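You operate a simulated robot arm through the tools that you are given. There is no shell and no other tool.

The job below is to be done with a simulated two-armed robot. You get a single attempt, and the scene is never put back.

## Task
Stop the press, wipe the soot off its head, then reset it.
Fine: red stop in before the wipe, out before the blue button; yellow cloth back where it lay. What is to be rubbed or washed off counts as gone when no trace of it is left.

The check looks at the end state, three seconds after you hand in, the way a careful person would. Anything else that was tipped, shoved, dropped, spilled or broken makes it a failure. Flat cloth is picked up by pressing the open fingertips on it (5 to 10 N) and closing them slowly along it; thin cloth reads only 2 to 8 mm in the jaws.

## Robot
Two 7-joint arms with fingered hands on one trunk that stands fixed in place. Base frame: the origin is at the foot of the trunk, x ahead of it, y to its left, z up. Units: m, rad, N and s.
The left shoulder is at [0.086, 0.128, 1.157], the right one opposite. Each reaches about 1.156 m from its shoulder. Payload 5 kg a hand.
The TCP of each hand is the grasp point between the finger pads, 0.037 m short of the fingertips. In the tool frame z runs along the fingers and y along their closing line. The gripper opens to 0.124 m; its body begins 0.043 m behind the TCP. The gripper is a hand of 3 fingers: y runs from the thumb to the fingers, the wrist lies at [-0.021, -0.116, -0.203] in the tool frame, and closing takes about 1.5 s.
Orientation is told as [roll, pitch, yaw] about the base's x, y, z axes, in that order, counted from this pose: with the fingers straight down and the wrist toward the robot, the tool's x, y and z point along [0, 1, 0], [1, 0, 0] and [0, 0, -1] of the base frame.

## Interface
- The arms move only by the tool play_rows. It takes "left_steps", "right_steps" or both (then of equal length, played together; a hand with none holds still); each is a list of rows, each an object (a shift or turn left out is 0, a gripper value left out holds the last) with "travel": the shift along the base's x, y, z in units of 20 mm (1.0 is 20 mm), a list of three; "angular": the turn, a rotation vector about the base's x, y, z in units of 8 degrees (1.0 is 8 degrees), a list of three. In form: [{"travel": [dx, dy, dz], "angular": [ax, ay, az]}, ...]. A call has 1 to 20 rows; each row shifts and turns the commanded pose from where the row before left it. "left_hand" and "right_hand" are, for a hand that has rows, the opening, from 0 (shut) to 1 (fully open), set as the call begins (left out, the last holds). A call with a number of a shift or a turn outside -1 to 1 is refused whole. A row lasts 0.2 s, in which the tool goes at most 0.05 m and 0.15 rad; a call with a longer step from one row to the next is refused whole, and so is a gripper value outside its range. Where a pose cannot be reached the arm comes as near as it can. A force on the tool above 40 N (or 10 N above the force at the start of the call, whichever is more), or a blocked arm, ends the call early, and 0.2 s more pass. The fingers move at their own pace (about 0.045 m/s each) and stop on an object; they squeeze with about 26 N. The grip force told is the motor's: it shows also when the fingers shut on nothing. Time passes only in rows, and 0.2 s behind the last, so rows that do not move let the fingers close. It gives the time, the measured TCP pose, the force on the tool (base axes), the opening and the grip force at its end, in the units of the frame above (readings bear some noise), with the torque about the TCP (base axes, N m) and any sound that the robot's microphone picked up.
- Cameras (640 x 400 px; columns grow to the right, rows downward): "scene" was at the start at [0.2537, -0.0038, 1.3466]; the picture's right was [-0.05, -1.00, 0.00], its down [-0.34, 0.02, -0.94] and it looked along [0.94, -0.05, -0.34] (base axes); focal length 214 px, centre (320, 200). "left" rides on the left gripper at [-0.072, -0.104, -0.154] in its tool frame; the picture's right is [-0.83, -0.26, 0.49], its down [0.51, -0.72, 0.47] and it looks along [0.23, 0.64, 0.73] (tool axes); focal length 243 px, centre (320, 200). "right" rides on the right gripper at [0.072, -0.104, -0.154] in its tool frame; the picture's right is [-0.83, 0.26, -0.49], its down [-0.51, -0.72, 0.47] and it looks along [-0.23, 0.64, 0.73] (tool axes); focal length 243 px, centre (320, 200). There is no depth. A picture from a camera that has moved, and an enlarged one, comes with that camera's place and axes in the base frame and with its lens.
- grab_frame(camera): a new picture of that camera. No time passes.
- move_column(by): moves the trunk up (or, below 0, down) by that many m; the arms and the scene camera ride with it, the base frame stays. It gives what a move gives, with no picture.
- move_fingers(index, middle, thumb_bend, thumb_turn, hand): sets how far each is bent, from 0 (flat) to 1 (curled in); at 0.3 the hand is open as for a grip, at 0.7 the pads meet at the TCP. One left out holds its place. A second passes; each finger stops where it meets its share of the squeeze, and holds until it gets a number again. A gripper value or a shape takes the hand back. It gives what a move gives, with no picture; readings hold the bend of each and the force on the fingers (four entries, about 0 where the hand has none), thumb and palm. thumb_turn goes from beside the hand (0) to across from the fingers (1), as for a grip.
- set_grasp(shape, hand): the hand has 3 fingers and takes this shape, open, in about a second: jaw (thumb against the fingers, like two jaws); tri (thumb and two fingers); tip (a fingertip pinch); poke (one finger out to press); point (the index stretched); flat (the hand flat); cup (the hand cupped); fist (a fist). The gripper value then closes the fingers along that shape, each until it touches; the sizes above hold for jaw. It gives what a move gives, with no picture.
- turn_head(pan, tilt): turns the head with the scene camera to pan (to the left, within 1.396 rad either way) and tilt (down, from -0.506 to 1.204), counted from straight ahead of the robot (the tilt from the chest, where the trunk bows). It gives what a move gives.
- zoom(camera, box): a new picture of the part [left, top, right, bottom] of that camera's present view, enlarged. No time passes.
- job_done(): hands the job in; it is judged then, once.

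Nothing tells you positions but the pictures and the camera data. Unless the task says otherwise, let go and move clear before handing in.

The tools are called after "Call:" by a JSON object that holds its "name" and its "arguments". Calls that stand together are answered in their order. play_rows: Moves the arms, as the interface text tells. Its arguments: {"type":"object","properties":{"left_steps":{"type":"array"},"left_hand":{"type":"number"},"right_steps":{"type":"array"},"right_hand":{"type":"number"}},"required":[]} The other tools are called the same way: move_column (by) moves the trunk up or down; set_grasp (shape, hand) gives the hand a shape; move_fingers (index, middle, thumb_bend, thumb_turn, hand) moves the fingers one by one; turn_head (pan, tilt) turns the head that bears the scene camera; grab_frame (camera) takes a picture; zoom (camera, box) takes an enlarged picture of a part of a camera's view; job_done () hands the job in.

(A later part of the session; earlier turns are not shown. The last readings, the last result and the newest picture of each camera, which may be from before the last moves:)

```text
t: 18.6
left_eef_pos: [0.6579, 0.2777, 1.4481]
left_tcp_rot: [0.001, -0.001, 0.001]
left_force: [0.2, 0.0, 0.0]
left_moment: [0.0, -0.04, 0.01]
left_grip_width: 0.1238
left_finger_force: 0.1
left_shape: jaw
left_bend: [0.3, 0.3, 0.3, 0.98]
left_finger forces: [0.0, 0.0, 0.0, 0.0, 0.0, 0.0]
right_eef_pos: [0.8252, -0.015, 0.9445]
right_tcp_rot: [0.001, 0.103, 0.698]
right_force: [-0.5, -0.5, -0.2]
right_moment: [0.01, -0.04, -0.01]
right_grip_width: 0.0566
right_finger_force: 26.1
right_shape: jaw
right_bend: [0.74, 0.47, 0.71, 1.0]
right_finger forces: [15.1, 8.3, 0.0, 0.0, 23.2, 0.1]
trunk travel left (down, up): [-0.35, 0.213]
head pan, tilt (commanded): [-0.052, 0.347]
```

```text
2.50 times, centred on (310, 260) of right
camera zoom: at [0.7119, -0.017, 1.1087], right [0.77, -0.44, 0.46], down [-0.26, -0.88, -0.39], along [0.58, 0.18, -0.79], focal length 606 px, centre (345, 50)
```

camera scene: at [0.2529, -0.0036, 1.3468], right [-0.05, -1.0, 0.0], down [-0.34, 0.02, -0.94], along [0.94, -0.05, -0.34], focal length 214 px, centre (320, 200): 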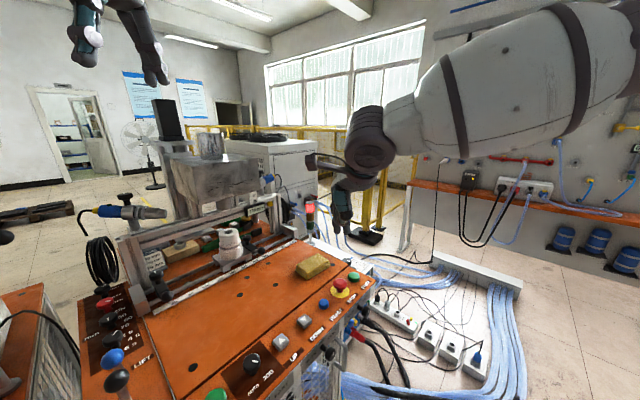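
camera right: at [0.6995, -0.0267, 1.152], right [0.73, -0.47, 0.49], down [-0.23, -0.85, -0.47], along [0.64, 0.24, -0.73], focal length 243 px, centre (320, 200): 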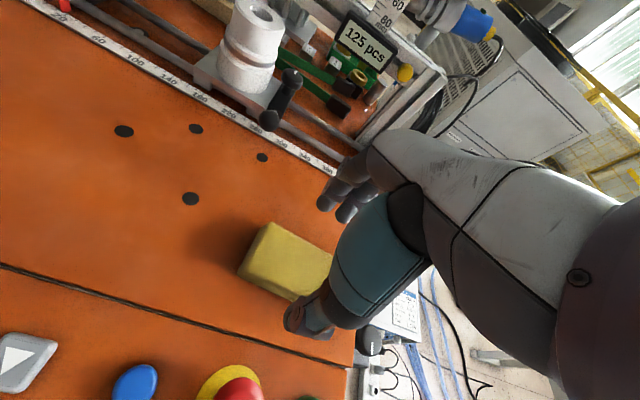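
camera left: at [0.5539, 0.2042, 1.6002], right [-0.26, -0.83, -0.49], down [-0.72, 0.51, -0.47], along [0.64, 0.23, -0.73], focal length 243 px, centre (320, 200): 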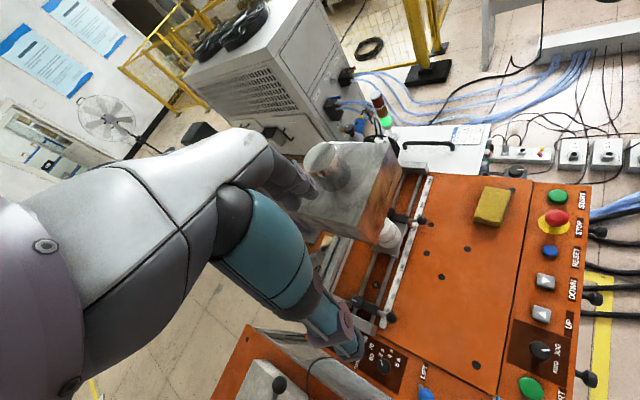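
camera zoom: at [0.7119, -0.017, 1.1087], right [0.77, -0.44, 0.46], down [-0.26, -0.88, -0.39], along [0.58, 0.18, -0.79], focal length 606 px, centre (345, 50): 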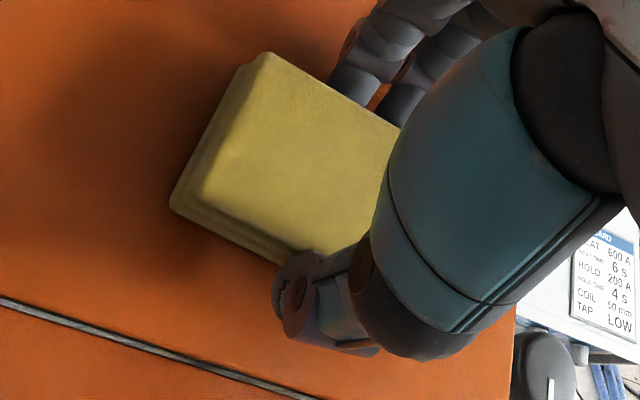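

The cloth is gripped (57 mm, 26 N), having slid only a few mm toward the thumb. I lift it and check it hangs securely.

Call:
{"name": "play_rows", "arguments": {"right_steps": [{"travel": [0, 0, 0.3]}, {"travel": [0, 0, 0.5]}, {"travel": [0, 0, 0.7]}, {"travel": [0, 0, 1]}, {"travel": [0, 0, 1]}, {"travel": [0, 0, 1]}, {"travel": [0, 0, 1]}, {"travel": [0, 0, 1]}, {"travel": [0, 0, 0]}]}}

Call:
{"name": "zoom", "arguments": {"camera": "scene", "box": [260, 170, 380, 270]}}

Call:
{"name": "zoom", "arguments": {"camera": "left", "box": [440, 120, 600, 240]}}

Call:
{"name": "grab_frame", "arguments": {"camera": "right"}}

```text
t: 20.6
left_eef_pos: [0.6595, 0.278, 1.4473]
left_tcp_rot: [-0.001, 0.0, 0.003]
left_force: [0.4, 0.0, 0.0]
left_moment: [-0.02, 0.02, -0.01]
left_grip_width: 0.1237
left_finger_force: 0.2
left_shape: jaw
left_bend: [0.3, 0.3, 0.3, 0.98]
left_finger forces: [0.1, 0.0, 0.0, 0.0, 0.0, 0.0]
right_eef_pos: [0.8275, -0.0194, 1.0656]
right_tcp_rot: [0.001, 0.101, 0.697]
right_force: [0.3, 0.3, -0.7]
right_moment: [-0.02, -0.03, 0.01]
right_grip_width: 0.0564
right_finger_force: 26.3
right_shape: jaw
right_bend: [0.74, 0.47, 0.71, 1.0]
right_finger forces: [15.0, 8.4, 0.1, 0.0, 23.4, 0.0]
right hand out of reach, approached as far as the arm can: row 8
trunk travel left (down, up): [-0.35, 0.213]
head pan, tilt (commanded): [-0.052, 0.347]
```

```text
4.00 times, centred on (320, 220) of scene
camera zoom: at [0.254, -0.0038, 1.3466], right [-0.05, -1.0, 0.0], down [-0.34, 0.02, -0.94], along [0.94, -0.05, -0.34], focal length 858 px, centre (320, 120)
```

zoom: 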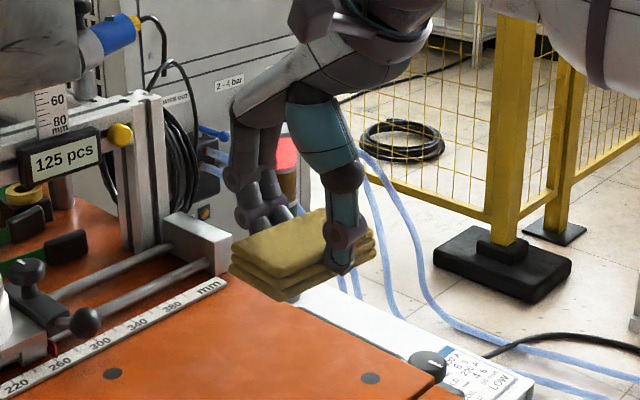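

```text
3.33 times, centred on (520, 180) of left
camera zoom: at [0.5543, 0.2043, 1.6], right [-0.26, -0.83, -0.49], down [-0.72, 0.51, -0.47], along [0.64, 0.23, -0.73], focal length 809 px, centre (-347, 267)
```

zoom: 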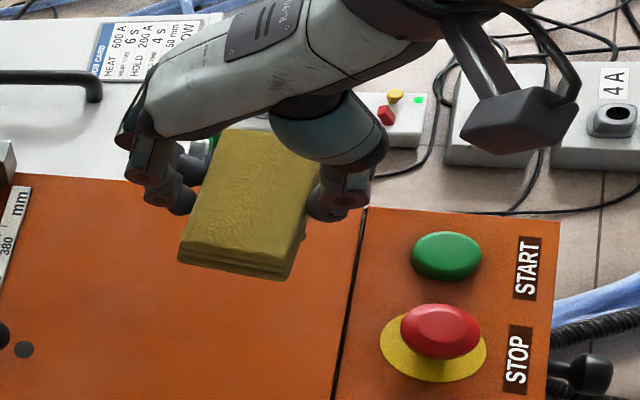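

```text
taken
camera right: at [0.7139, -0.0217, 1.2291], right [0.77, -0.44, 0.46], down [-0.26, -0.88, -0.4], along [0.58, 0.18, -0.79], focal length 243 px, centre (320, 200)
```

right: 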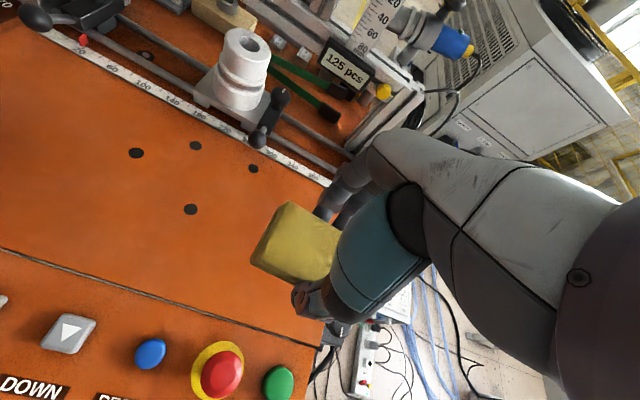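

The cloth is held firmly. I now back off toward the robot while turning the fingers up toward the head's front face (about 45° left), watching for reach limits.

Call:
{"name": "play_rows", "arguments": {"right_steps": [{"travel": [-0.6, 0.3, 0.2], "angular": [0.707, -0.707, 0.2]}, {"travel": [-0.6, 0.5, 0.5], "angular": [0.707, -0.707, 0.2]}, {"travel": [-0.5, 0.5, 0.5], "angular": [0.707, -0.707, 0.2]}, {"travel": [-0.4, 0.5, 0.5], "angular": [0.707, -0.707, 0]}, {"travel": [-0.4, 0.5, 0.5], "angular": [0.707, -0.707, 0]}, {"travel": [-0.4, 0.5, 0.5], "angular": [0.707, -0.707, 0]}, {"travel": [0, 0, 0]}]}}

Call:
{"name": "grab_frame", "arguments": {"camera": "scene"}}

Call:
{"name": "grab_frame", "arguments": {"camera": "right"}}

```text
t: 22.2
left_eef_pos: [0.6572, 0.2776, 1.449]
left_tcp_rot: [0.0, -0.001, 0.002]
left_force: [0.4, -0.4, -0.4]
left_moment: [-0.03, 0.01, -0.03]
left_grip_width: 0.1238
left_finger_force: 0.1
left_shape: jaw
left_bend: [0.3, 0.3, 0.3, 0.98]
left_finger forces: [0.0, 0.1, 0.0, 0.0, 0.2, 0.1]
right_eef_pos: [0.7685, 0.0379, 1.1218]
right_tcp_rot: [0.021, -0.737, 0.782]
right_force: [0.1, -0.2, -0.6]
right_moment: [-0.06, 0.02, 0.02]
right_grip_width: 0.0565
right_finger_force: 26.3
right_shape: jaw
right_bend: [0.74, 0.47, 0.71, 1.0]
right_finger forces: [15.0, 8.2, 0.0, 0.0, 23.4, 0.0]
trunk travel left (down, up): [-0.35, 0.213]
head pan, tilt (commanded): [-0.052, 0.347]
```

```text
taken
camera scene: at [0.253, -0.0032, 1.3468], right [-0.05, -1.0, 0.0], down [-0.34, 0.02, -0.94], along [0.94, -0.05, -0.34], focal length 214 px, centre (320, 200)
```

scene: 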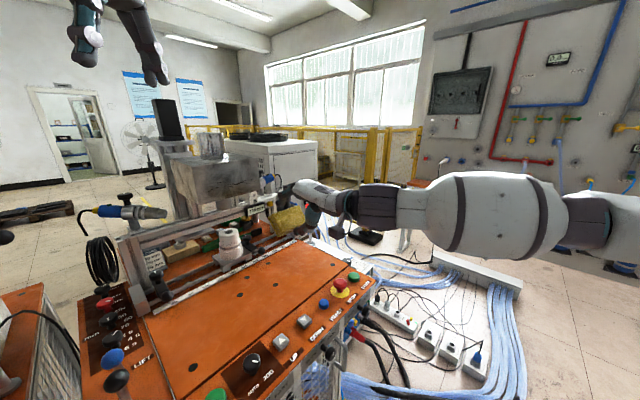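

```text
taken
camera right: at [0.5913, -0.0428, 1.166], right [0.5, -0.68, 0.53], down [0.2, -0.5, -0.84], along [0.84, 0.53, -0.11], focal length 243 px, centre (320, 200)
```

right: 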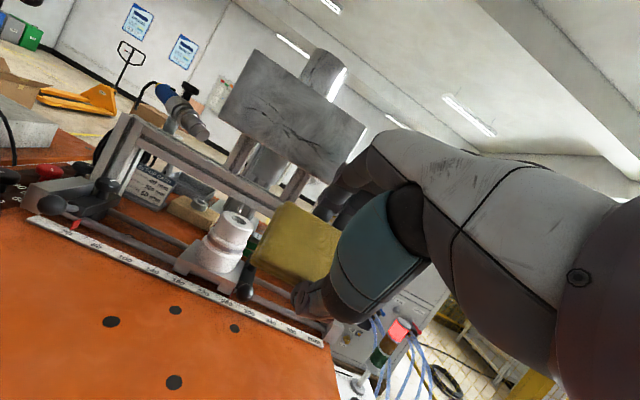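

The turn is going well. I continue the remaining ~42° to get the pad parallel to the face, still standing off about 8 cm.

Call:
{"name": "play_rows", "arguments": {"right_steps": [{"travel": [-0.3, 0.6, 0.6], "angular": [0.707, -0.707, 0]}, {"travel": [-0.3, 0.6, 0.6], "angular": [0.707, -0.707, 0]}, {"travel": [-0.2, 0.6, 0.6], "angular": [0.707, -0.707, 0]}, {"travel": [-0.2, 0.6, 0.6], "angular": [0.707, -0.707, 0]}, {"travel": [-0.1, 0.6, 0.6], "angular": [0.707, -0.707, 0]}, {"travel": [0, 0.6, 0.4], "angular": [0.18, -0.18, 0]}, {"travel": [0, 0, 0]}]}}

Call:
{"name": "grab_frame", "arguments": {"camera": "scene"}}

Call:
{"name": "grab_frame", "arguments": {"camera": "right"}}

Call:
{"name": "grab_frame", "arguments": {"camera": "left"}}

```text
t: 23.8
left_eef_pos: [0.6577, 0.2768, 1.4486]
left_tcp_rot: [0.001, 0.0, 0.002]
left_force: [-0.7, -0.6, 0.0]
left_moment: [-0.03, 0.03, 0.03]
left_grip_width: 0.1238
left_finger_force: 0.1
left_shape: jaw
left_bend: [0.3, 0.3, 0.3, 0.98]
left_finger forces: [0.0, 0.0, 0.1, 0.0, 0.0, 0.0]
right_eef_pos: [0.746, 0.1075, 1.1887]
right_tcp_rot: [0.061, -1.469, 0.742]
right_force: [-0.2, 0.5, 0.0]
right_moment: [0.02, 0.02, 0.04]
right_grip_width: 0.0566
right_finger_force: 25.4
right_shape: jaw
right_bend: [0.74, 0.47, 0.71, 1.0]
right_finger forces: [14.9, 8.3, 0.0, 0.1, 23.8, 0.1]
trunk travel left (down, up): [-0.35, 0.213]
head pan, tilt (commanded): [-0.052, 0.347]
```

```text
taken
camera scene: at [0.2537, -0.0043, 1.3466], right [-0.05, -1.0, 0.0], down [-0.34, 0.02, -0.94], along [0.94, -0.05, -0.34], focal length 214 px, centre (320, 200)
```

scene: 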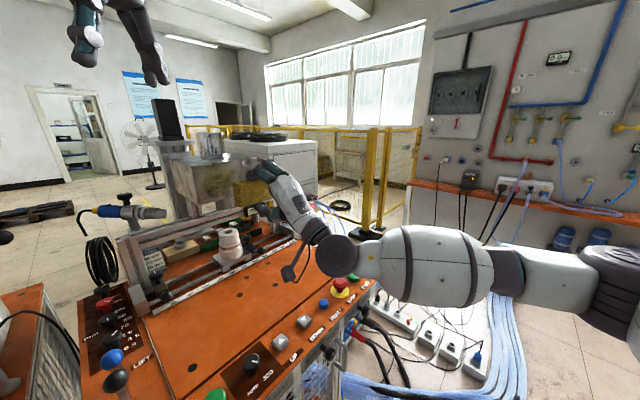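

```text
taken
camera right: at [0.581, 0.0407, 1.1005], right [0.28, -0.91, 0.3], down [0.64, -0.06, -0.77], along [0.72, 0.41, 0.56], focal length 243 px, centre (320, 200)
```

right: 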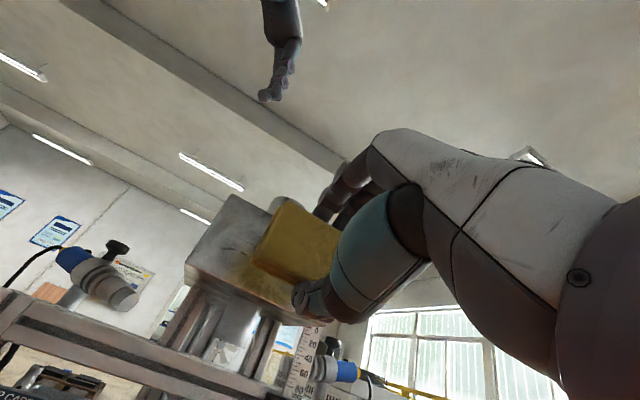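

```text
taken
camera left: at [0.5539, 0.2037, 1.6003], right [-0.26, -0.83, -0.49], down [-0.72, 0.51, -0.47], along [0.64, 0.23, -0.73], focal length 243 px, centre (320, 200)
```

left: 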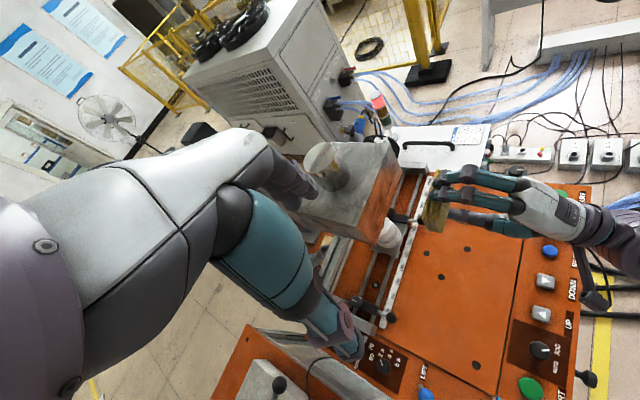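

The pad now faces the head. I zoom to check its alignment with the face before touching.

Call:
{"name": "zoom", "arguments": {"camera": "left", "box": [290, 120, 590, 300]}}

Call:
{"name": "zoom", "arguments": {"camera": "scene", "box": [180, 120, 340, 240]}}

Call:
{"name": "zoom", "arguments": {"camera": "right", "box": [170, 170, 370, 330]}}

```text
2.13 times, centred on (440, 210) of left
camera zoom: at [0.5539, 0.2037, 1.6003], right [-0.26, -0.83, -0.49], down [-0.72, 0.51, -0.47], along [0.64, 0.23, -0.73], focal length 518 px, centre (64, 179)
```

zoom: 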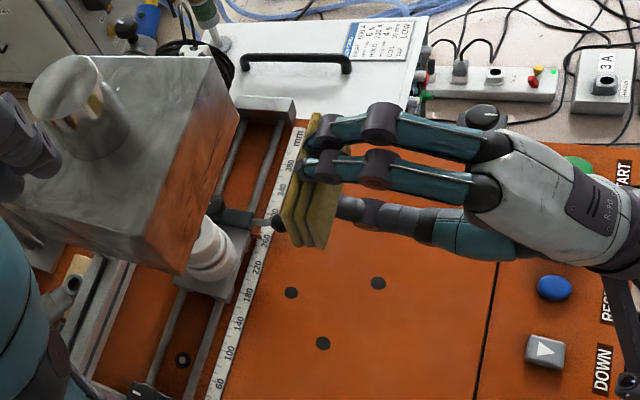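

```text
3.33 times, centred on (260, 180) of scene
camera zoom: at [0.2537, -0.0043, 1.3466], right [-0.05, -1.0, 0.0], down [-0.34, 0.02, -0.94], along [0.94, -0.05, -0.34], focal length 715 px, centre (520, 267)
```

zoom: 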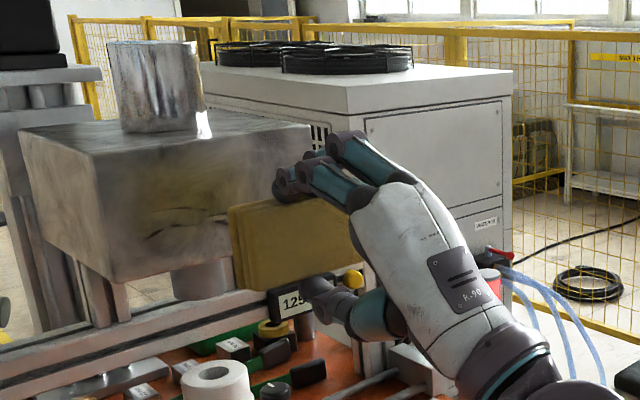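

```text
2.50 times, centred on (270, 250) of right
camera zoom: at [0.581, 0.0407, 1.1005], right [0.28, -0.91, 0.3], down [0.64, -0.06, -0.77], along [0.72, 0.41, 0.56], focal length 606 px, centre (445, 75)
```

zoom: 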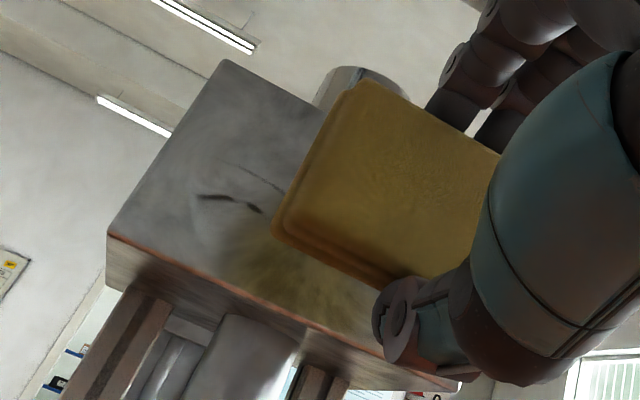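

Call:
{"name": "zoom", "arguments": {"camera": "left", "box": [405, 160, 485, 245]}}

Call:
{"name": "zoom", "arguments": {"camera": "scene", "box": [230, 150, 290, 210]}}

```text
4.71 times, centred on (445, 202) of left
camera zoom: at [0.5539, 0.2037, 1.6003], right [-0.26, -0.83, -0.49], down [-0.72, 0.51, -0.47], along [0.64, 0.23, -0.73], focal length 1142 px, centre (-268, 188)
```

zoom: 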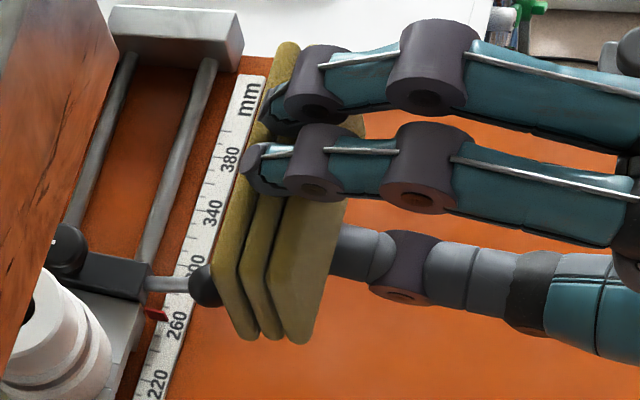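

```text
6.67 times, centred on (260, 180) of scene
camera zoom: at [0.2537, -0.0043, 1.3466], right [-0.05, -1.0, 0.0], down [-0.34, 0.02, -0.94], along [0.94, -0.05, -0.34], focal length 1430 px, centre (720, 333)
```

zoom: 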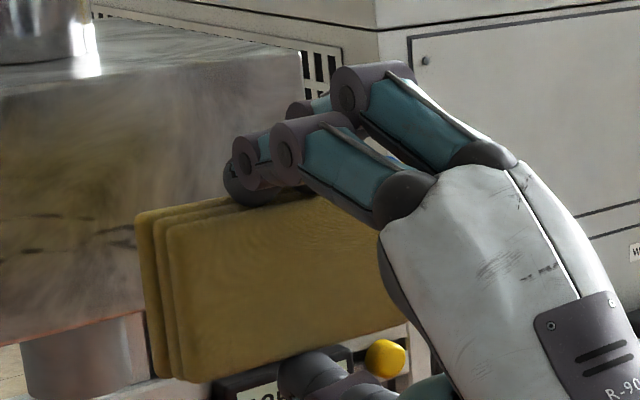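

The pad looks parallel to the face, with its bottom layer leading the fingertips slightly. I approach to near contact, then inch in.

Call:
{"name": "play_rows", "arguments": {"right_steps": [{"travel": [0.7, 0.7, 0]}, {"travel": [0.7, 0.7, 0]}, {"travel": [0.7, 0.7, 0]}, {"travel": [0.35, 0.35, 0]}, {"travel": [0, 0, 0]}]}}

Call:
{"name": "zoom", "arguments": {"camera": "left", "box": [360, 140, 460, 240]}}

Call:
{"name": "zoom", "arguments": {"camera": "scene", "box": [190, 130, 290, 210]}}

Call:
{"name": "zoom", "arguments": {"camera": "right", "box": [170, 170, 370, 330]}}

```text
t: 25.0
left_eef_pos: [0.6591, 0.2774, 1.4474]
left_tcp_rot: [0.002, -0.001, 0.002]
left_force: [-0.1, 0.2, 0.3]
left_moment: [0.0, 0.01, 0.01]
left_grip_width: 0.1235
left_finger_force: 0.0
left_shape: jaw
left_bend: [0.3, 0.3, 0.3, 0.98]
left_finger forces: [0.0, 0.0, 0.0, 0.1, 0.0, 0.0]
right_eef_pos: [0.7848, 0.1412, 1.1891]
right_tcp_rot: [0.055, -1.47, 0.748]
right_force: [-0.6, 0.3, -0.2]
right_moment: [-0.03, 0.02, -0.02]
right_grip_width: 0.0562
right_finger_force: 26.8
right_shape: jaw
right_bend: [0.74, 0.47, 0.71, 1.0]
right_finger forces: [14.9, 8.1, 0.1, 0.0, 23.7, 0.1]
right hand out of reach, approached as far as the arm can: row 3, 4
trunk travel left (down, up): [-0.35, 0.213]
head pan, tilt (commanded): [-0.052, 0.347]
```

```text
4.00 times, centred on (410, 190) of left
camera zoom: at [0.5541, 0.2044, 1.6002], right [-0.26, -0.83, -0.49], down [-0.72, 0.51, -0.47], along [0.64, 0.23, -0.73], focal length 970 px, centre (-40, 240)
```

zoom: 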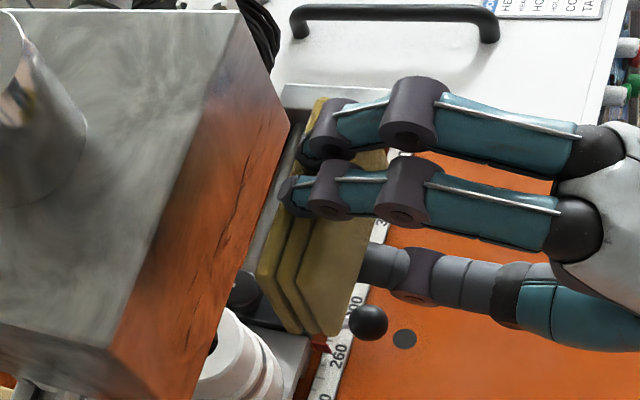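

```text
5.00 times, centred on (240, 170) of scene
camera zoom: at [0.2538, -0.0037, 1.3466], right [-0.05, -1.0, 0.0], down [-0.34, 0.02, -0.94], along [0.94, -0.05, -0.34], focal length 1072 px, centre (720, 350)
```

zoom: 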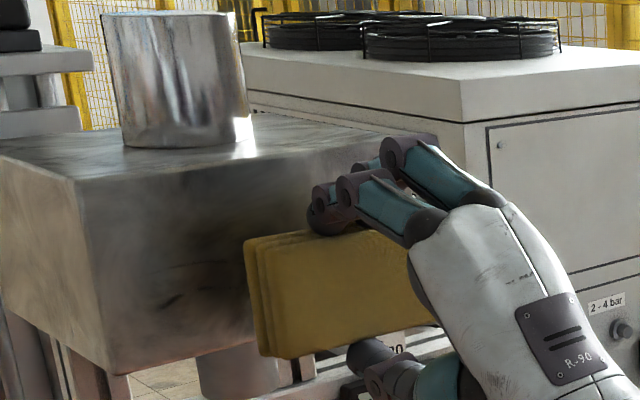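

```text
2.50 times, centred on (270, 250) of right
camera zoom: at [0.6201, 0.0725, 1.1006], right [0.28, -0.91, 0.31], down [0.64, -0.07, -0.77], along [0.72, 0.41, 0.56], focal length 606 px, centre (445, 75)
```

zoom: 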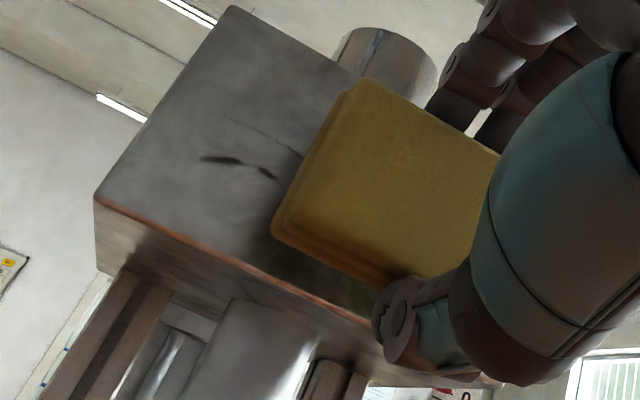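

The arm ran out of reach about 3 cm short because the wrist is bent hard (elbow is out to the right). I back off and roll the hand about its pointing axis so the wrist swings to the right, which should relieve it.

Call:
{"name": "play_rows", "arguments": {"right_steps": [{"travel": [-0.7, -0.7, 0]}, {"travel": [-0.7, -0.7, 0]}, {"travel": [0, 0, 0], "angular": [-0.707, -0.707, 0]}, {"travel": [0, 0, 0], "angular": [-0.707, -0.707, 0]}, {"travel": [0, 0, 0], "angular": [-0.707, -0.707, 0]}, {"travel": [0, 0, 0], "angular": [-0.707, -0.707, 0]}, {"travel": [0, 0, 0], "angular": [-0.707, -0.707, 0]}, {"travel": [0, 0, 0]}]}}

Call:
{"name": "grab_frame", "arguments": {"camera": "scene"}}

```text
t: 26.8
left_eef_pos: [0.6584, 0.278, 1.4469]
left_tcp_rot: [0.0, 0.0, 0.002]
left_force: [0.2, -0.5, 0.5]
left_moment: [0.02, 0.02, -0.01]
left_grip_width: 0.1236
left_finger_force: 0.1
left_shape: jaw
left_bend: [0.3, 0.3, 0.3, 0.98]
left_finger forces: [0.0, 0.0, 0.0, 0.1, 0.1, 0.0]
right_eef_pos: [0.7591, 0.1124, 1.1883]
right_tcp_rot: [-1.432, -0.87, 2.198]
right_force: [0.5, 0.4, -1.3]
right_moment: [-0.02, 0.03, 0.05]
right_grip_width: 0.0567
right_finger_force: 26.0
right_shape: jaw
right_bend: [0.74, 0.47, 0.71, 1.0]
right_finger forces: [15.0, 8.3, 0.0, 0.1, 23.6, 0.0]
trunk travel left (down, up): [-0.35, 0.213]
head pan, tilt (commanded): [-0.052, 0.347]
```

```text
taken
camera scene: at [0.2541, -0.0039, 1.3466], right [-0.05, -1.0, 0.0], down [-0.34, 0.02, -0.94], along [0.94, -0.05, -0.34], focal length 214 px, centre (320, 200)
```

scene: 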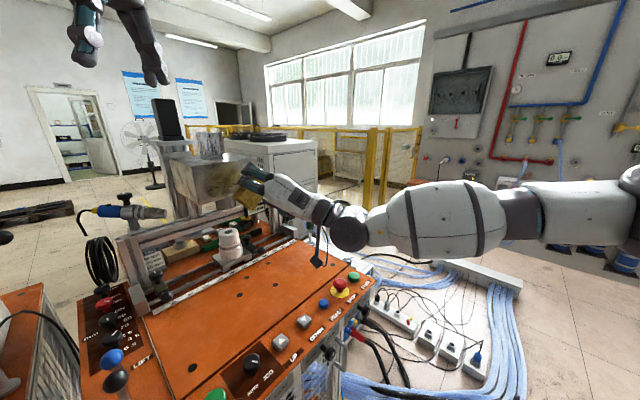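

The roll works without reach trouble and the pad normal stays aligned with the face. I roll a further 48° so the pad stands upright, then check.

Call:
{"name": "play_rows", "arguments": {"right_steps": [{"travel": [0, 0, 0], "angular": [-0.707, -0.707, 0]}, {"travel": [0, 0, 0], "angular": [-0.707, -0.707, 0]}, {"travel": [0, 0, 0], "angular": [-0.707, -0.707, 0]}, {"travel": [0, 0, 0], "angular": [-0.707, -0.707, 0]}, {"travel": [0, 0, 0], "angular": [-0.707, -0.707, 0]}, {"travel": [0, 0, 0], "angular": [-0.707, -0.707, 0]}, {"travel": [0, 0, 0]}]}}

Call:
{"name": "grab_frame", "arguments": {"camera": "scene"}}

Call:
{"name": "zoom", "arguments": {"camera": "left", "box": [320, 110, 520, 270]}}

Call:
{"name": "grab_frame", "arguments": {"camera": "right"}}

```text
t: 28.4
left_eef_pos: [0.6572, 0.2774, 1.4488]
left_tcp_rot: [0.0, 0.0, 0.004]
left_force: [0.5, -0.3, -0.4]
left_moment: [0.0, 0.02, -0.03]
left_grip_width: 0.1238
left_finger_force: 0.0
left_shape: jaw
left_bend: [0.3, 0.3, 0.3, 0.98]
left_finger forces: [0.0, 0.0, 0.0, 0.1, 0.1, 0.0]
right_eef_pos: [0.7584, 0.1134, 1.1882]
right_tcp_rot: [-1.55, -0.037, 2.255]
right_force: [0.4, -0.1, -0.9]
right_moment: [0.0, -0.02, 0.03]
right_grip_width: 0.0564
right_finger_force: 26.3
right_shape: jaw
right_bend: [0.74, 0.47, 0.71, 1.0]
right_finger forces: [15.0, 8.2, 0.0, 0.0, 23.4, 0.0]
trunk travel left (down, up): [-0.35, 0.213]
head pan, tilt (commanded): [-0.052, 0.347]
```

```text
taken
camera scene: at [0.2537, -0.0036, 1.3466], right [-0.05, -1.0, 0.0], down [-0.34, 0.02, -0.94], along [0.94, -0.05, -0.34], focal length 214 px, centre (320, 200)
```

scene: 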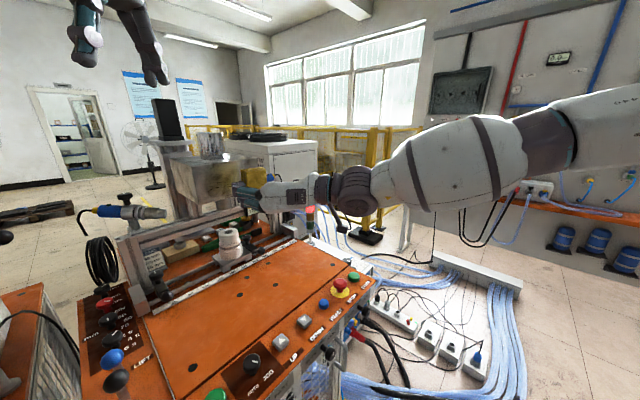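

```text
2.50 times, centred on (420, 190) of left
camera zoom: at [0.554, 0.2045, 1.6002], right [-0.26, -0.83, -0.49], down [-0.72, 0.51, -0.47], along [0.64, 0.23, -0.73], focal length 606 px, centre (70, 225)
```

zoom: 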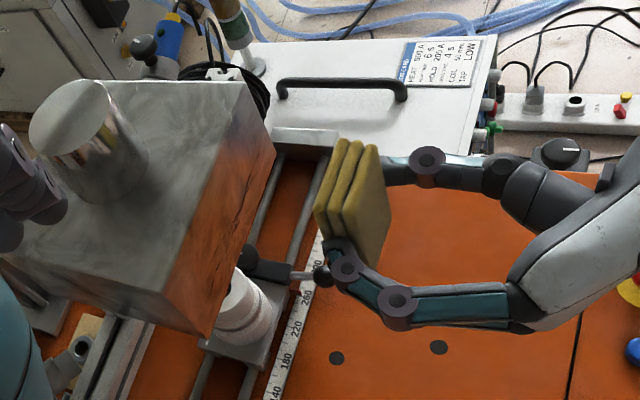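

```text
taken
camera right: at [0.7021, -0.0658, 1.1154], right [-0.51, -0.12, 0.85], down [0.84, -0.27, 0.47], along [0.17, 0.96, 0.24], focal length 243 px, centre (320, 200)
```

right: 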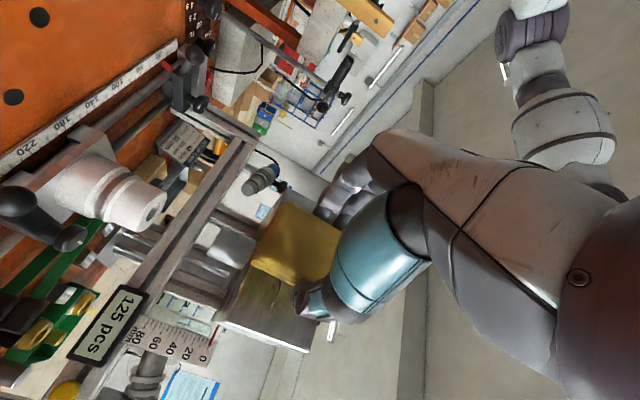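

The pad is upright and square to the face. I move forward again and check reach.

Call:
{"name": "play_rows", "arguments": {"right_steps": [{"travel": [0.7, 0.7, 0]}, {"travel": [0.7, 0.7, 0]}, {"travel": [0.35, 0.35, 0]}, {"travel": [0, 0, 0]}]}}

Call:
{"name": "zoom", "arguments": {"camera": "left", "box": [340, 130, 460, 240]}}

Call:
{"name": "zoom", "arguments": {"camera": "scene", "box": [180, 130, 290, 220]}}

Call:
{"name": "zoom", "arguments": {"camera": "right", "box": [200, 160, 380, 340]}}

```text
t: 29.4
left_eef_pos: [0.6581, 0.2766, 1.4486]
left_tcp_rot: [0.0, 0.0, 0.002]
left_force: [0.5, -0.2, 1.3]
left_moment: [-0.02, 0.0, 0.0]
left_grip_width: 0.1234
left_finger_force: 0.0
left_shape: jaw
left_bend: [0.3, 0.3, 0.3, 0.98]
left_finger forces: [0.1, 0.1, 0.0, 0.0, 0.0, 0.0]
right_eef_pos: [0.7914, 0.1479, 1.1899]
right_tcp_rot: [-1.55, -0.037, 2.256]
right_force: [0.2, 0.0, -0.2]
right_moment: [0.0, 0.0, 0.01]
right_grip_width: 0.0561
right_finger_force: 25.8
right_shape: jaw
right_bend: [0.74, 0.47, 0.71, 1.0]
right_finger forces: [15.0, 8.2, 0.0, 0.1, 23.2, 0.0]
trunk travel left (down, up): [-0.35, 0.213]
head pan, tilt (commanded): [-0.052, 0.347]
```

```text
3.64 times, centred on (400, 185) of left
camera zoom: at [0.5538, 0.2045, 1.6003], right [-0.26, -0.83, -0.49], down [-0.72, 0.51, -0.47], along [0.64, 0.23, -0.73], focal length 882 px, centre (29, 254)
```

zoom: 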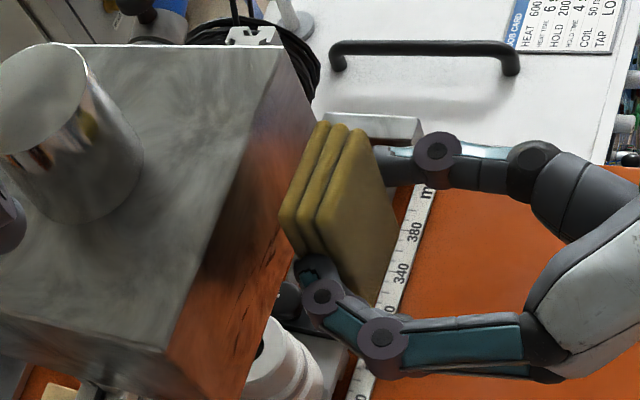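

```text
4.44 times, centred on (235, 175) of scene
camera zoom: at [0.2536, -0.0037, 1.3467], right [-0.05, -1.0, 0.0], down [-0.34, 0.02, -0.94], along [0.94, -0.05, -0.34], focal length 953 px, centre (698, 311)
```

zoom: 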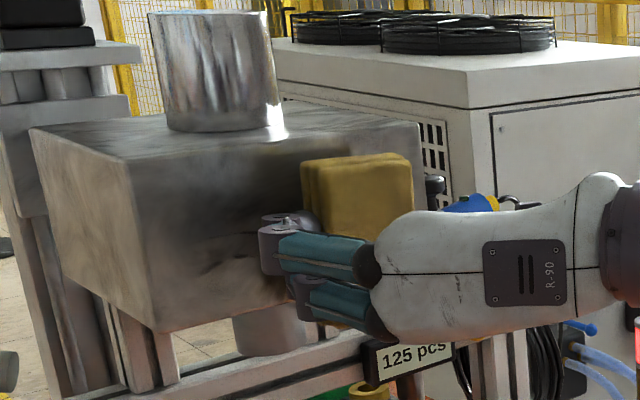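

```text
2.22 times, centred on (290, 250) of right
camera zoom: at [0.7369, -0.0308, 1.1162], right [-0.51, -0.12, 0.85], down [0.84, -0.27, 0.47], along [0.17, 0.96, 0.24], focal length 539 px, centre (387, 89)
```

zoom: 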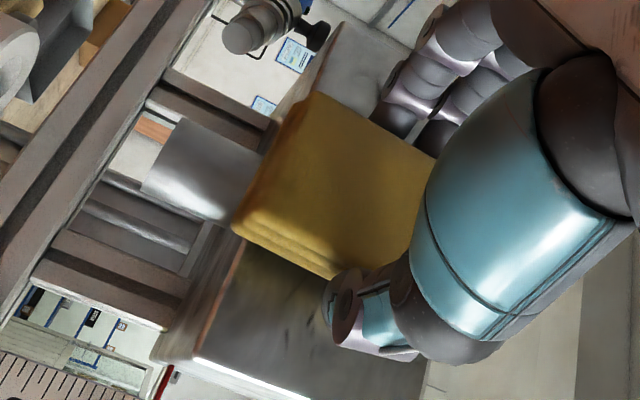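

Reach is fine now, with a gap of about 2 cm. I inch in until the pad meets the face.

Call:
{"name": "play_rows", "arguments": {"right_steps": [{"travel": [0.3, 0.3, 0]}, {"travel": [0.2, 0.2, 0]}, {"travel": [0.07, 0.07, 0]}, {"travel": [0.07, 0.07, 0]}, {"travel": [0.07, 0.07, 0]}, {"travel": [0, 0, 0]}]}}

Call:
{"name": "zoom", "arguments": {"camera": "left", "box": [340, 130, 460, 240]}}

```text
t: 30.8
left_eef_pos: [0.6593, 0.2769, 1.4473]
left_tcp_rot: [0.002, 0.002, 0.003]
left_force: [-0.6, 0.8, 0.1]
left_moment: [-0.01, 0.01, -0.06]
left_grip_width: 0.1234
left_finger_force: 0.0
left_shape: jaw
left_bend: [0.3, 0.3, 0.3, 0.98]
left_finger forces: [0.0, 0.0, 0.0, 0.0, 0.0, 0.0]
right_eef_pos: [0.804, 0.1582, 1.1887]
right_tcp_rot: [-1.55, -0.04, 2.257]
right_force: [0.6, 0.7, -0.8]
right_moment: [-0.03, -0.03, -0.01]
right_grip_width: 0.056
right_finger_force: 25.9
right_shape: jaw
right_bend: [0.74, 0.47, 0.71, 1.0]
right_finger forces: [15.0, 8.2, 0.0, 0.0, 23.2, 0.0]
right hand out of reach, approached as far as the arm can: row 5
trunk travel left (down, up): [-0.35, 0.213]
head pan, tilt (commanded): [-0.052, 0.347]
```

```text
3.64 times, centred on (400, 185) of left
camera zoom: at [0.5539, 0.2043, 1.6003], right [-0.26, -0.83, -0.49], down [-0.72, 0.51, -0.47], along [0.64, 0.23, -0.73], focal length 882 px, centre (29, 254)
```

zoom: 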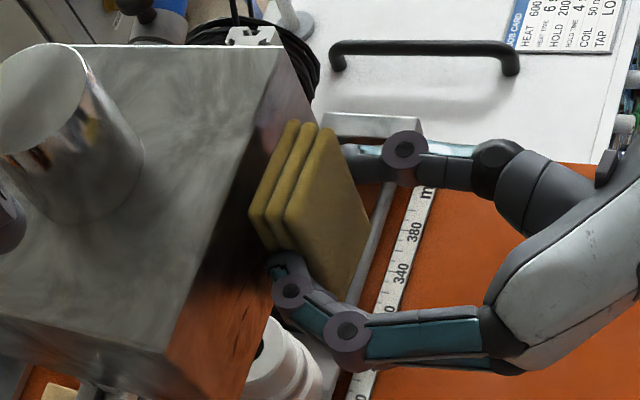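

The arm stops just short of contact again, so it's a joint limit that depends on the roll. I back off slightly and try an intermediate roll.

Call:
{"name": "play_rows", "arguments": {"right_steps": [{"travel": [-0.7, -0.7, 0]}, {"travel": [-0.7, -0.7, 0]}, {"travel": [0, 0, 0], "angular": [0.707, 0.707, 0]}, {"travel": [0, 0, 0], "angular": [0.707, 0.707, 0]}, {"travel": [0, 0, 0], "angular": [0.707, 0.707, 0]}, {"travel": [0, 0, 0], "angular": [0.707, 0.707, 0]}, {"travel": [0, 0, 0], "angular": [0.707, 0.707, 0]}, {"travel": [0.5, 0.5, 0]}, {"travel": [0.5, 0.5, 0]}, {"travel": [0.1, 0.1, 0]}, {"travel": [0.1, 0.1, 0]}, {"travel": [0.1, 0.1, 0]}, {"travel": [0.1, 0.1, 0]}, {"travel": [0.1, 0.1, 0]}, {"travel": [0, 0, 0]}]}}

Call:
{"name": "grab_frame", "arguments": {"camera": "scene"}}

Call:
{"name": "zoom", "arguments": {"camera": "left", "box": [340, 130, 460, 240]}}

```text
t: 34.0
left_eef_pos: [0.6582, 0.2778, 1.4478]
left_tcp_rot: [0.001, 0.001, 0.003]
left_force: [0.0, -0.3, -0.2]
left_moment: [-0.01, -0.01, -0.01]
left_grip_width: 0.1239
left_finger_force: 0.0
left_shape: jaw
left_bend: [0.3, 0.3, 0.3, 0.98]
left_finger forces: [0.1, 0.1, 0.1, 0.0, 0.0, 0.0]
right_eef_pos: [0.8045, 0.1564, 1.1887]
right_tcp_rot: [-1.462, -0.731, 2.219]
right_force: [-0.2, 0.2, -0.1]
right_moment: [-0.02, 0.02, 0.02]
right_grip_width: 0.0557
right_finger_force: 25.9
right_shape: jaw
right_bend: [0.74, 0.47, 0.71, 1.0]
right_finger forces: [14.8, 8.1, 0.0, 0.1, 23.1, 0.0]
right hand out of reach, approached as far as the arm can: row 14
trunk travel left (down, up): [-0.35, 0.213]
head pan, tilt (commanded): [-0.052, 0.347]
```

```text
taken
camera scene: at [0.2538, -0.0038, 1.3466], right [-0.05, -1.0, 0.0], down [-0.34, 0.02, -0.94], along [0.94, -0.05, -0.34], focal length 214 px, centre (320, 200)
```

scene: 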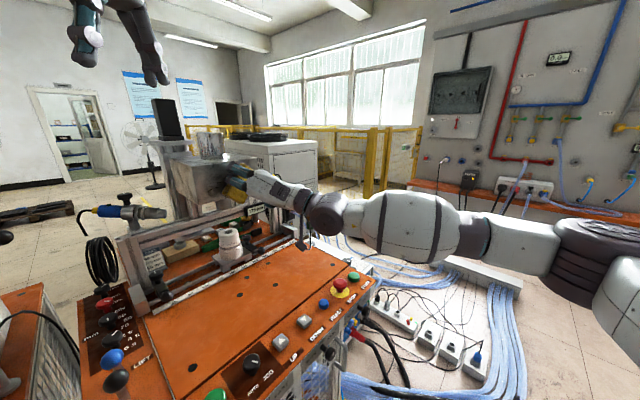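

```text
3.64 times, centred on (400, 185) of left
camera zoom: at [0.554, 0.2043, 1.6002], right [-0.26, -0.83, -0.49], down [-0.72, 0.51, -0.47], along [0.64, 0.23, -0.73], focal length 882 px, centre (29, 254)
```

zoom: 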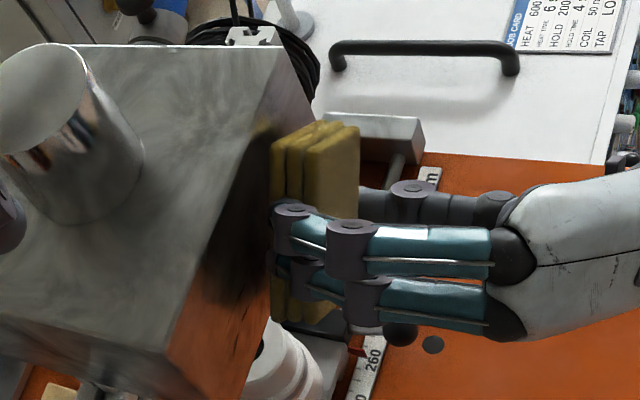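

The reach limit stays about 1 cm short at every roll, so the elbow posture (out to the side) is the issue. I'll retract, roll back, and pitch the fingers up to make the elbow drop, then come back level with a better posture.

Call:
{"name": "play_rows", "arguments": {"right_steps": [{"travel": [-0.7, -0.7, 0.2]}, {"travel": [-0.7, -0.7, 0.2]}, {"travel": [-0.7, -0.7, 0.2], "angular": [0.707, 0.707, 0]}, {"travel": [-0.7, -0.7, 0.2], "angular": [0.707, 0.707, 0]}, {"travel": [-0.7, -0.7, 0.2], "angular": [0.707, 0.707, 0]}, {"travel": [-0.7, -0.7, 0.2], "angular": [0.707, 0.707, 0]}, {"travel": [-0.5, -0.5, 0.2], "angular": [0.707, 0.707, 0]}, {"travel": [0, 0, 0.2], "angular": [0.707, 0.707, 0]}, {"travel": [0, 0, 0]}]}}

Call:
{"name": "grab_frame", "arguments": {"camera": "scene"}}

```text
t: 36.0
left_eef_pos: [0.6582, 0.2776, 1.4489]
left_tcp_rot: [0.0, 0.0, 0.001]
left_force: [-0.3, 0.9, 0.1]
left_moment: [0.0, -0.02, 0.0]
left_grip_width: 0.1236
left_finger_force: 0.1
left_shape: jaw
left_bend: [0.3, 0.3, 0.3, 0.98]
left_finger forces: [0.1, 0.0, 0.0, 0.0, 0.1, 0.1]
right_eef_pos: [0.7105, 0.0625, 1.2219]
right_tcp_rot: [0.07, -1.471, 0.734]
right_force: [0.5, -0.1, -0.5]
right_moment: [-0.04, 0.01, -0.01]
right_grip_width: 0.0558
right_finger_force: 26.2
right_shape: jaw
right_bend: [0.74, 0.47, 0.71, 1.0]
right_finger forces: [14.6, 7.9, 0.0, 0.1, 23.1, 0.1]
trunk travel left (down, up): [-0.35, 0.213]
head pan, tilt (commanded): [-0.052, 0.347]
```

```text
taken
camera scene: at [0.2536, -0.0041, 1.3467], right [-0.05, -1.0, 0.0], down [-0.34, 0.02, -0.94], along [0.94, -0.05, -0.34], focal length 214 px, centre (320, 200)
```

scene: 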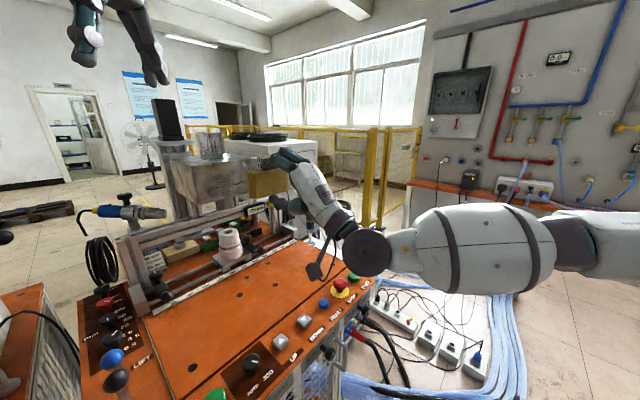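

I pitch the fingers upward at this retracted spot (raising the hand a little) to see whether the elbow drops.

Call:
{"name": "play_rows", "arguments": {"right_steps": [{"travel": [-0.2, -0.2, 0.8], "angular": [0.707, -0.707, 0]}, {"travel": [-0.2, -0.2, 0.8], "angular": [0.707, -0.707, 0]}, {"travel": [-0.2, -0.2, 0.8], "angular": [0.707, -0.707, 0]}, {"travel": [-0.2, -0.2, 0.8], "angular": [0.707, -0.707, 0]}, {"travel": [-0.2, -0.2, 0.8], "angular": [0.707, -0.707, 0]}, {"travel": [0, 0, 0]}]}}

Call:
{"name": "grab_frame", "arguments": {"camera": "scene"}}

Call:
{"name": "grab_frame", "arguments": {"camera": "left"}}

```text
t: 37.4
left_eef_pos: [0.6572, 0.2764, 1.448]
left_tcp_rot: [0.0, 0.0, 0.002]
left_force: [-1.2, 0.2, -0.7]
left_moment: [-0.01, -0.02, -0.01]
left_grip_width: 0.1239
left_finger_force: 0.1
left_shape: jaw
left_bend: [0.3, 0.3, 0.3, 0.98]
left_finger forces: [0.0, 0.0, 0.0, 0.1, 0.0, 0.0]
right_eef_pos: [0.6902, 0.0425, 1.3004]
right_tcp_rot: [-3.13, -0.972, -2.35]
right_force: [0.2, 0.8, -0.5]
right_moment: [0.04, 0.0, 0.03]
right_grip_width: 0.056
right_finger_force: 26.2
right_shape: jaw
right_bend: [0.74, 0.47, 0.71, 1.0]
right_finger forces: [14.6, 7.9, 0.0, 0.0, 23.1, 0.0]
trunk travel left (down, up): [-0.35, 0.213]
head pan, tilt (commanded): [-0.052, 0.347]
```

```text
taken
camera scene: at [0.2534, -0.0042, 1.3467], right [-0.05, -1.0, 0.0], down [-0.34, 0.02, -0.94], along [0.94, -0.05, -0.34], focal length 214 px, centre (320, 200)
```

scene: 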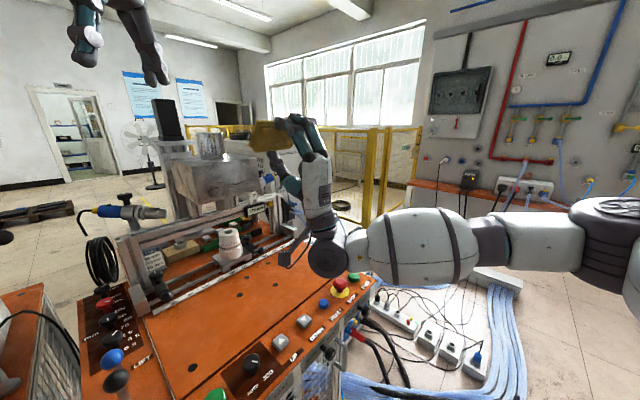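

```text
taken
camera left: at [0.5535, 0.2038, 1.6005], right [-0.26, -0.83, -0.49], down [-0.72, 0.51, -0.47], along [0.64, 0.23, -0.73], focal length 243 px, centre (320, 200)
```

left: 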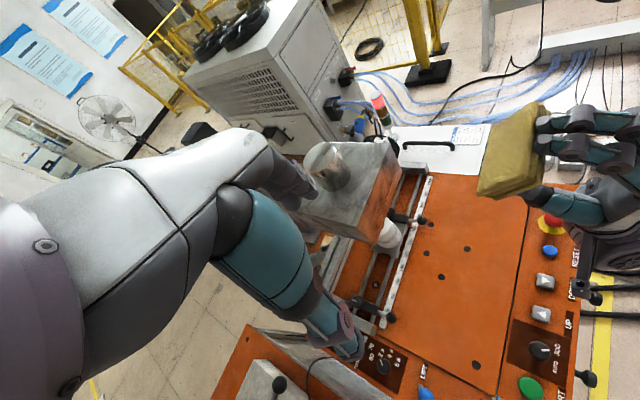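

The elbow sits level with the shoulder, like working at shoulder height. Raising the trunk 0.2 m should give a more natural elbow-low posture, so I do that next.

Call:
{"name": "move_column", "arguments": {"by": 0.2}}

Call:
{"name": "grab_frame", "arguments": {"camera": "scene"}}

```text
t: 39.6
left_eef_pos: [0.6616, 0.278, 1.6438]
left_tcp_rot: [-0.001, 0.004, 0.001]
left_force: [-0.2, 0.5, -0.3]
left_moment: [0.0, 0.04, -0.01]
left_grip_width: 0.1236
left_finger_force: 0.1
left_shape: jaw
left_bend: [0.3, 0.3, 0.3, 0.98]
left_finger forces: [0.0, 0.0, 0.1, 0.1, 0.0, 0.1]
right_eef_pos: [0.6237, 0.0429, 1.6121]
right_tcp_rot: [-2.944, -0.842, -2.497]
right_force: [0.0, 0.0, -0.5]
right_moment: [0.03, -0.02, 0.03]
right_grip_width: 0.0557
right_finger_force: 25.8
right_shape: jaw
right_bend: [0.74, 0.47, 0.71, 1.0]
right_finger forces: [14.8, 8.0, 0.0, 0.0, 23.1, 0.0]
trunk travel left (down, up): [-0.55, 0.013]
head pan, tilt (commanded): [-0.052, 0.347]
```

```text
taken
camera scene: at [0.1436, -0.004, 1.5766], right [-0.05, -1.0, 0.0], down [-0.34, 0.02, -0.94], along [0.94, -0.05, -0.34], focal length 214 px, centre (320, 200)
```

scene: 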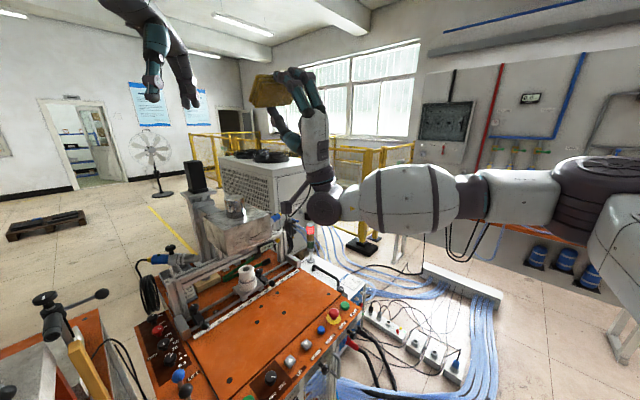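

The trunk rise also leaned the shoulders back about 0.1 m. I let the arm settle and then lower the hand back toward working height while pitching the pad level again.

Call:
{"name": "play_rows", "arguments": {"right_steps": [{"travel": [0, 0, 0]}, {"travel": [0, 0, 0]}, {"travel": [0, 0, 0]}]}}

```text
t: 40.4
left_eef_pos: [0.6599, 0.2779, 1.6473]
left_tcp_rot: [-0.001, 0.001, 0.003]
left_force: [1.3, -0.5, -0.4]
left_moment: [-0.02, 0.0, 0.02]
left_grip_width: 0.1237
left_finger_force: 0.1
left_shape: jaw
left_bend: [0.3, 0.3, 0.3, 0.98]
left_finger forces: [0.1, 0.1, 0.0, 0.0, 0.1, 0.1]
right_eef_pos: [0.6232, 0.0436, 1.6146]
right_tcp_rot: [-2.941, -0.841, -2.496]
right_force: [0.2, 0.0, -1.3]
right_moment: [-0.03, -0.01, 0.03]
right_grip_width: 0.0557
right_finger_force: 25.8
right_shape: jaw
right_bend: [0.74, 0.47, 0.71, 1.0]
right_finger forces: [14.8, 8.0, 0.0, 0.1, 23.0, 0.1]
trunk travel left (down, up): [-0.55, 0.013]
head pan, tilt (commanded): [-0.052, 0.347]
```

Call:
{"name": "play_rows", "arguments": {"right_steps": [{"travel": [0.2, 0, -1]}, {"travel": [0.2, 0, -1]}, {"travel": [0.2, 0, -1]}, {"travel": [0.2, 0, -1]}, {"travel": [0.2, 0, -1]}, {"travel": [0.2, 0, -1]}, {"travel": [0.2, 0, -1], "angular": [-0.707, 0.707, 0]}, {"travel": [0.2, 0, -1], "angular": [-0.707, 0.707, 0]}, {"travel": [0.2, 0, -1], "angular": [-0.707, 0.707, 0]}, {"travel": [0.2, 0, -1], "angular": [-0.707, 0.707, 0]}, {"travel": [0, 0, 0]}]}}

Call:
{"name": "grab_frame", "arguments": {"camera": "scene"}}

```text
t: 42.8
left_eef_pos: [0.6566, 0.2781, 1.648]
left_tcp_rot: [0.001, 0.0, 0.002]
left_force: [0.3, -0.2, 0.3]
left_moment: [0.02, -0.02, 0.0]
left_grip_width: 0.1238
left_finger_force: 0.0
left_shape: jaw
left_bend: [0.3, 0.3, 0.3, 0.98]
left_finger forces: [0.0, 0.1, 0.0, 0.0, 0.1, 0.0]
right_eef_pos: [0.6456, 0.013, 1.4266]
right_tcp_rot: [-2.53, -1.378, -2.879]
right_force: [-0.2, 0.1, 0.0]
right_moment: [0.01, 0.04, 0.0]
right_grip_width: 0.0558
right_finger_force: 26.1
right_shape: jaw
right_bend: [0.74, 0.47, 0.71, 1.0]
right_finger forces: [14.7, 8.1, 0.0, 0.1, 23.1, 0.0]
right hand out of reach, approached as far as the arm can: row 2, 3, 4, 5, 6
trunk travel left (down, up): [-0.55, 0.013]
head pan, tilt (commanded): [-0.052, 0.347]
```

```text
taken
camera scene: at [0.1406, -0.0038, 1.5774], right [-0.05, -1.0, 0.0], down [-0.34, 0.02, -0.94], along [0.94, -0.05, -0.34], focal length 214 px, centre (320, 200)
```

scene: 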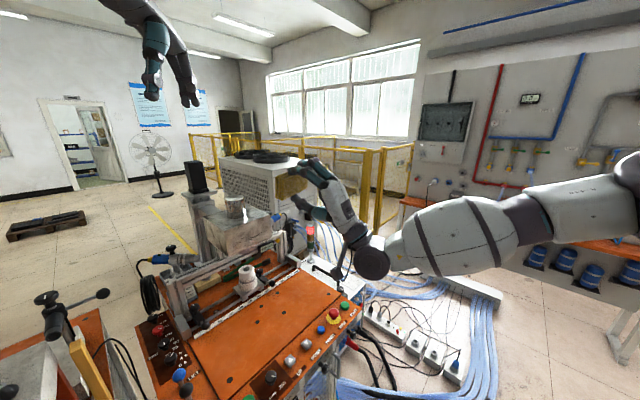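

The higher trunk made things worse (shoulders leaned back, elbow high). Lowering it should lean the shoulders forward and gain reach, so I go back down and then a bit below the starting height.

Call:
{"name": "move_column", "arguments": {"by": -0.2}}

Call:
{"name": "grab_frame", "arguments": {"camera": "scene"}}

```text
t: 44.9
left_eef_pos: [0.6571, 0.2779, 1.4496]
left_tcp_rot: [0.0, -0.002, 0.001]
left_force: [-0.1, -0.3, 0.5]
left_moment: [-0.03, -0.05, 0.02]
left_grip_width: 0.1237
left_finger_force: 0.2
left_shape: jaw
left_bend: [0.3, 0.3, 0.3, 0.98]
left_finger forces: [0.0, 0.1, 0.1, 0.1, 0.0, 0.1]
right_eef_pos: [0.6458, 0.0137, 1.2276]
right_tcp_rot: [-2.534, -1.378, -2.878]
right_force: [-0.2, -0.2, -0.7]
right_moment: [-0.05, 0.02, -0.04]
right_grip_width: 0.0558
right_finger_force: 26.1
right_shape: jaw
right_bend: [0.74, 0.47, 0.71, 1.0]
right_finger forces: [14.7, 7.8, 0.1, 0.0, 22.9, 0.0]
trunk travel left (down, up): [-0.35, 0.213]
head pan, tilt (commanded): [-0.052, 0.347]
```

```text
taken
camera scene: at [0.2531, -0.0038, 1.3468], right [-0.05, -1.0, 0.0], down [-0.34, 0.02, -0.94], along [0.94, -0.05, -0.34], focal length 214 px, centre (320, 200)
```

scene: 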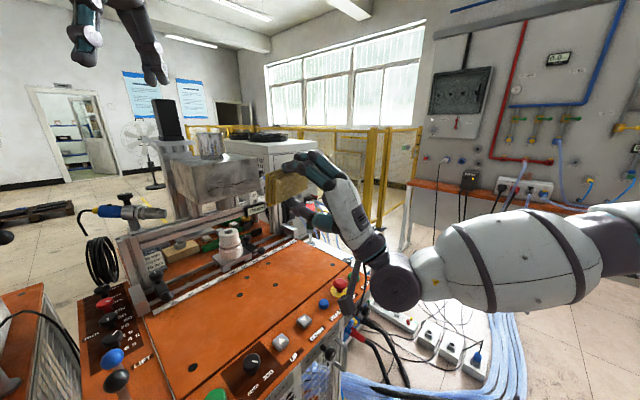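

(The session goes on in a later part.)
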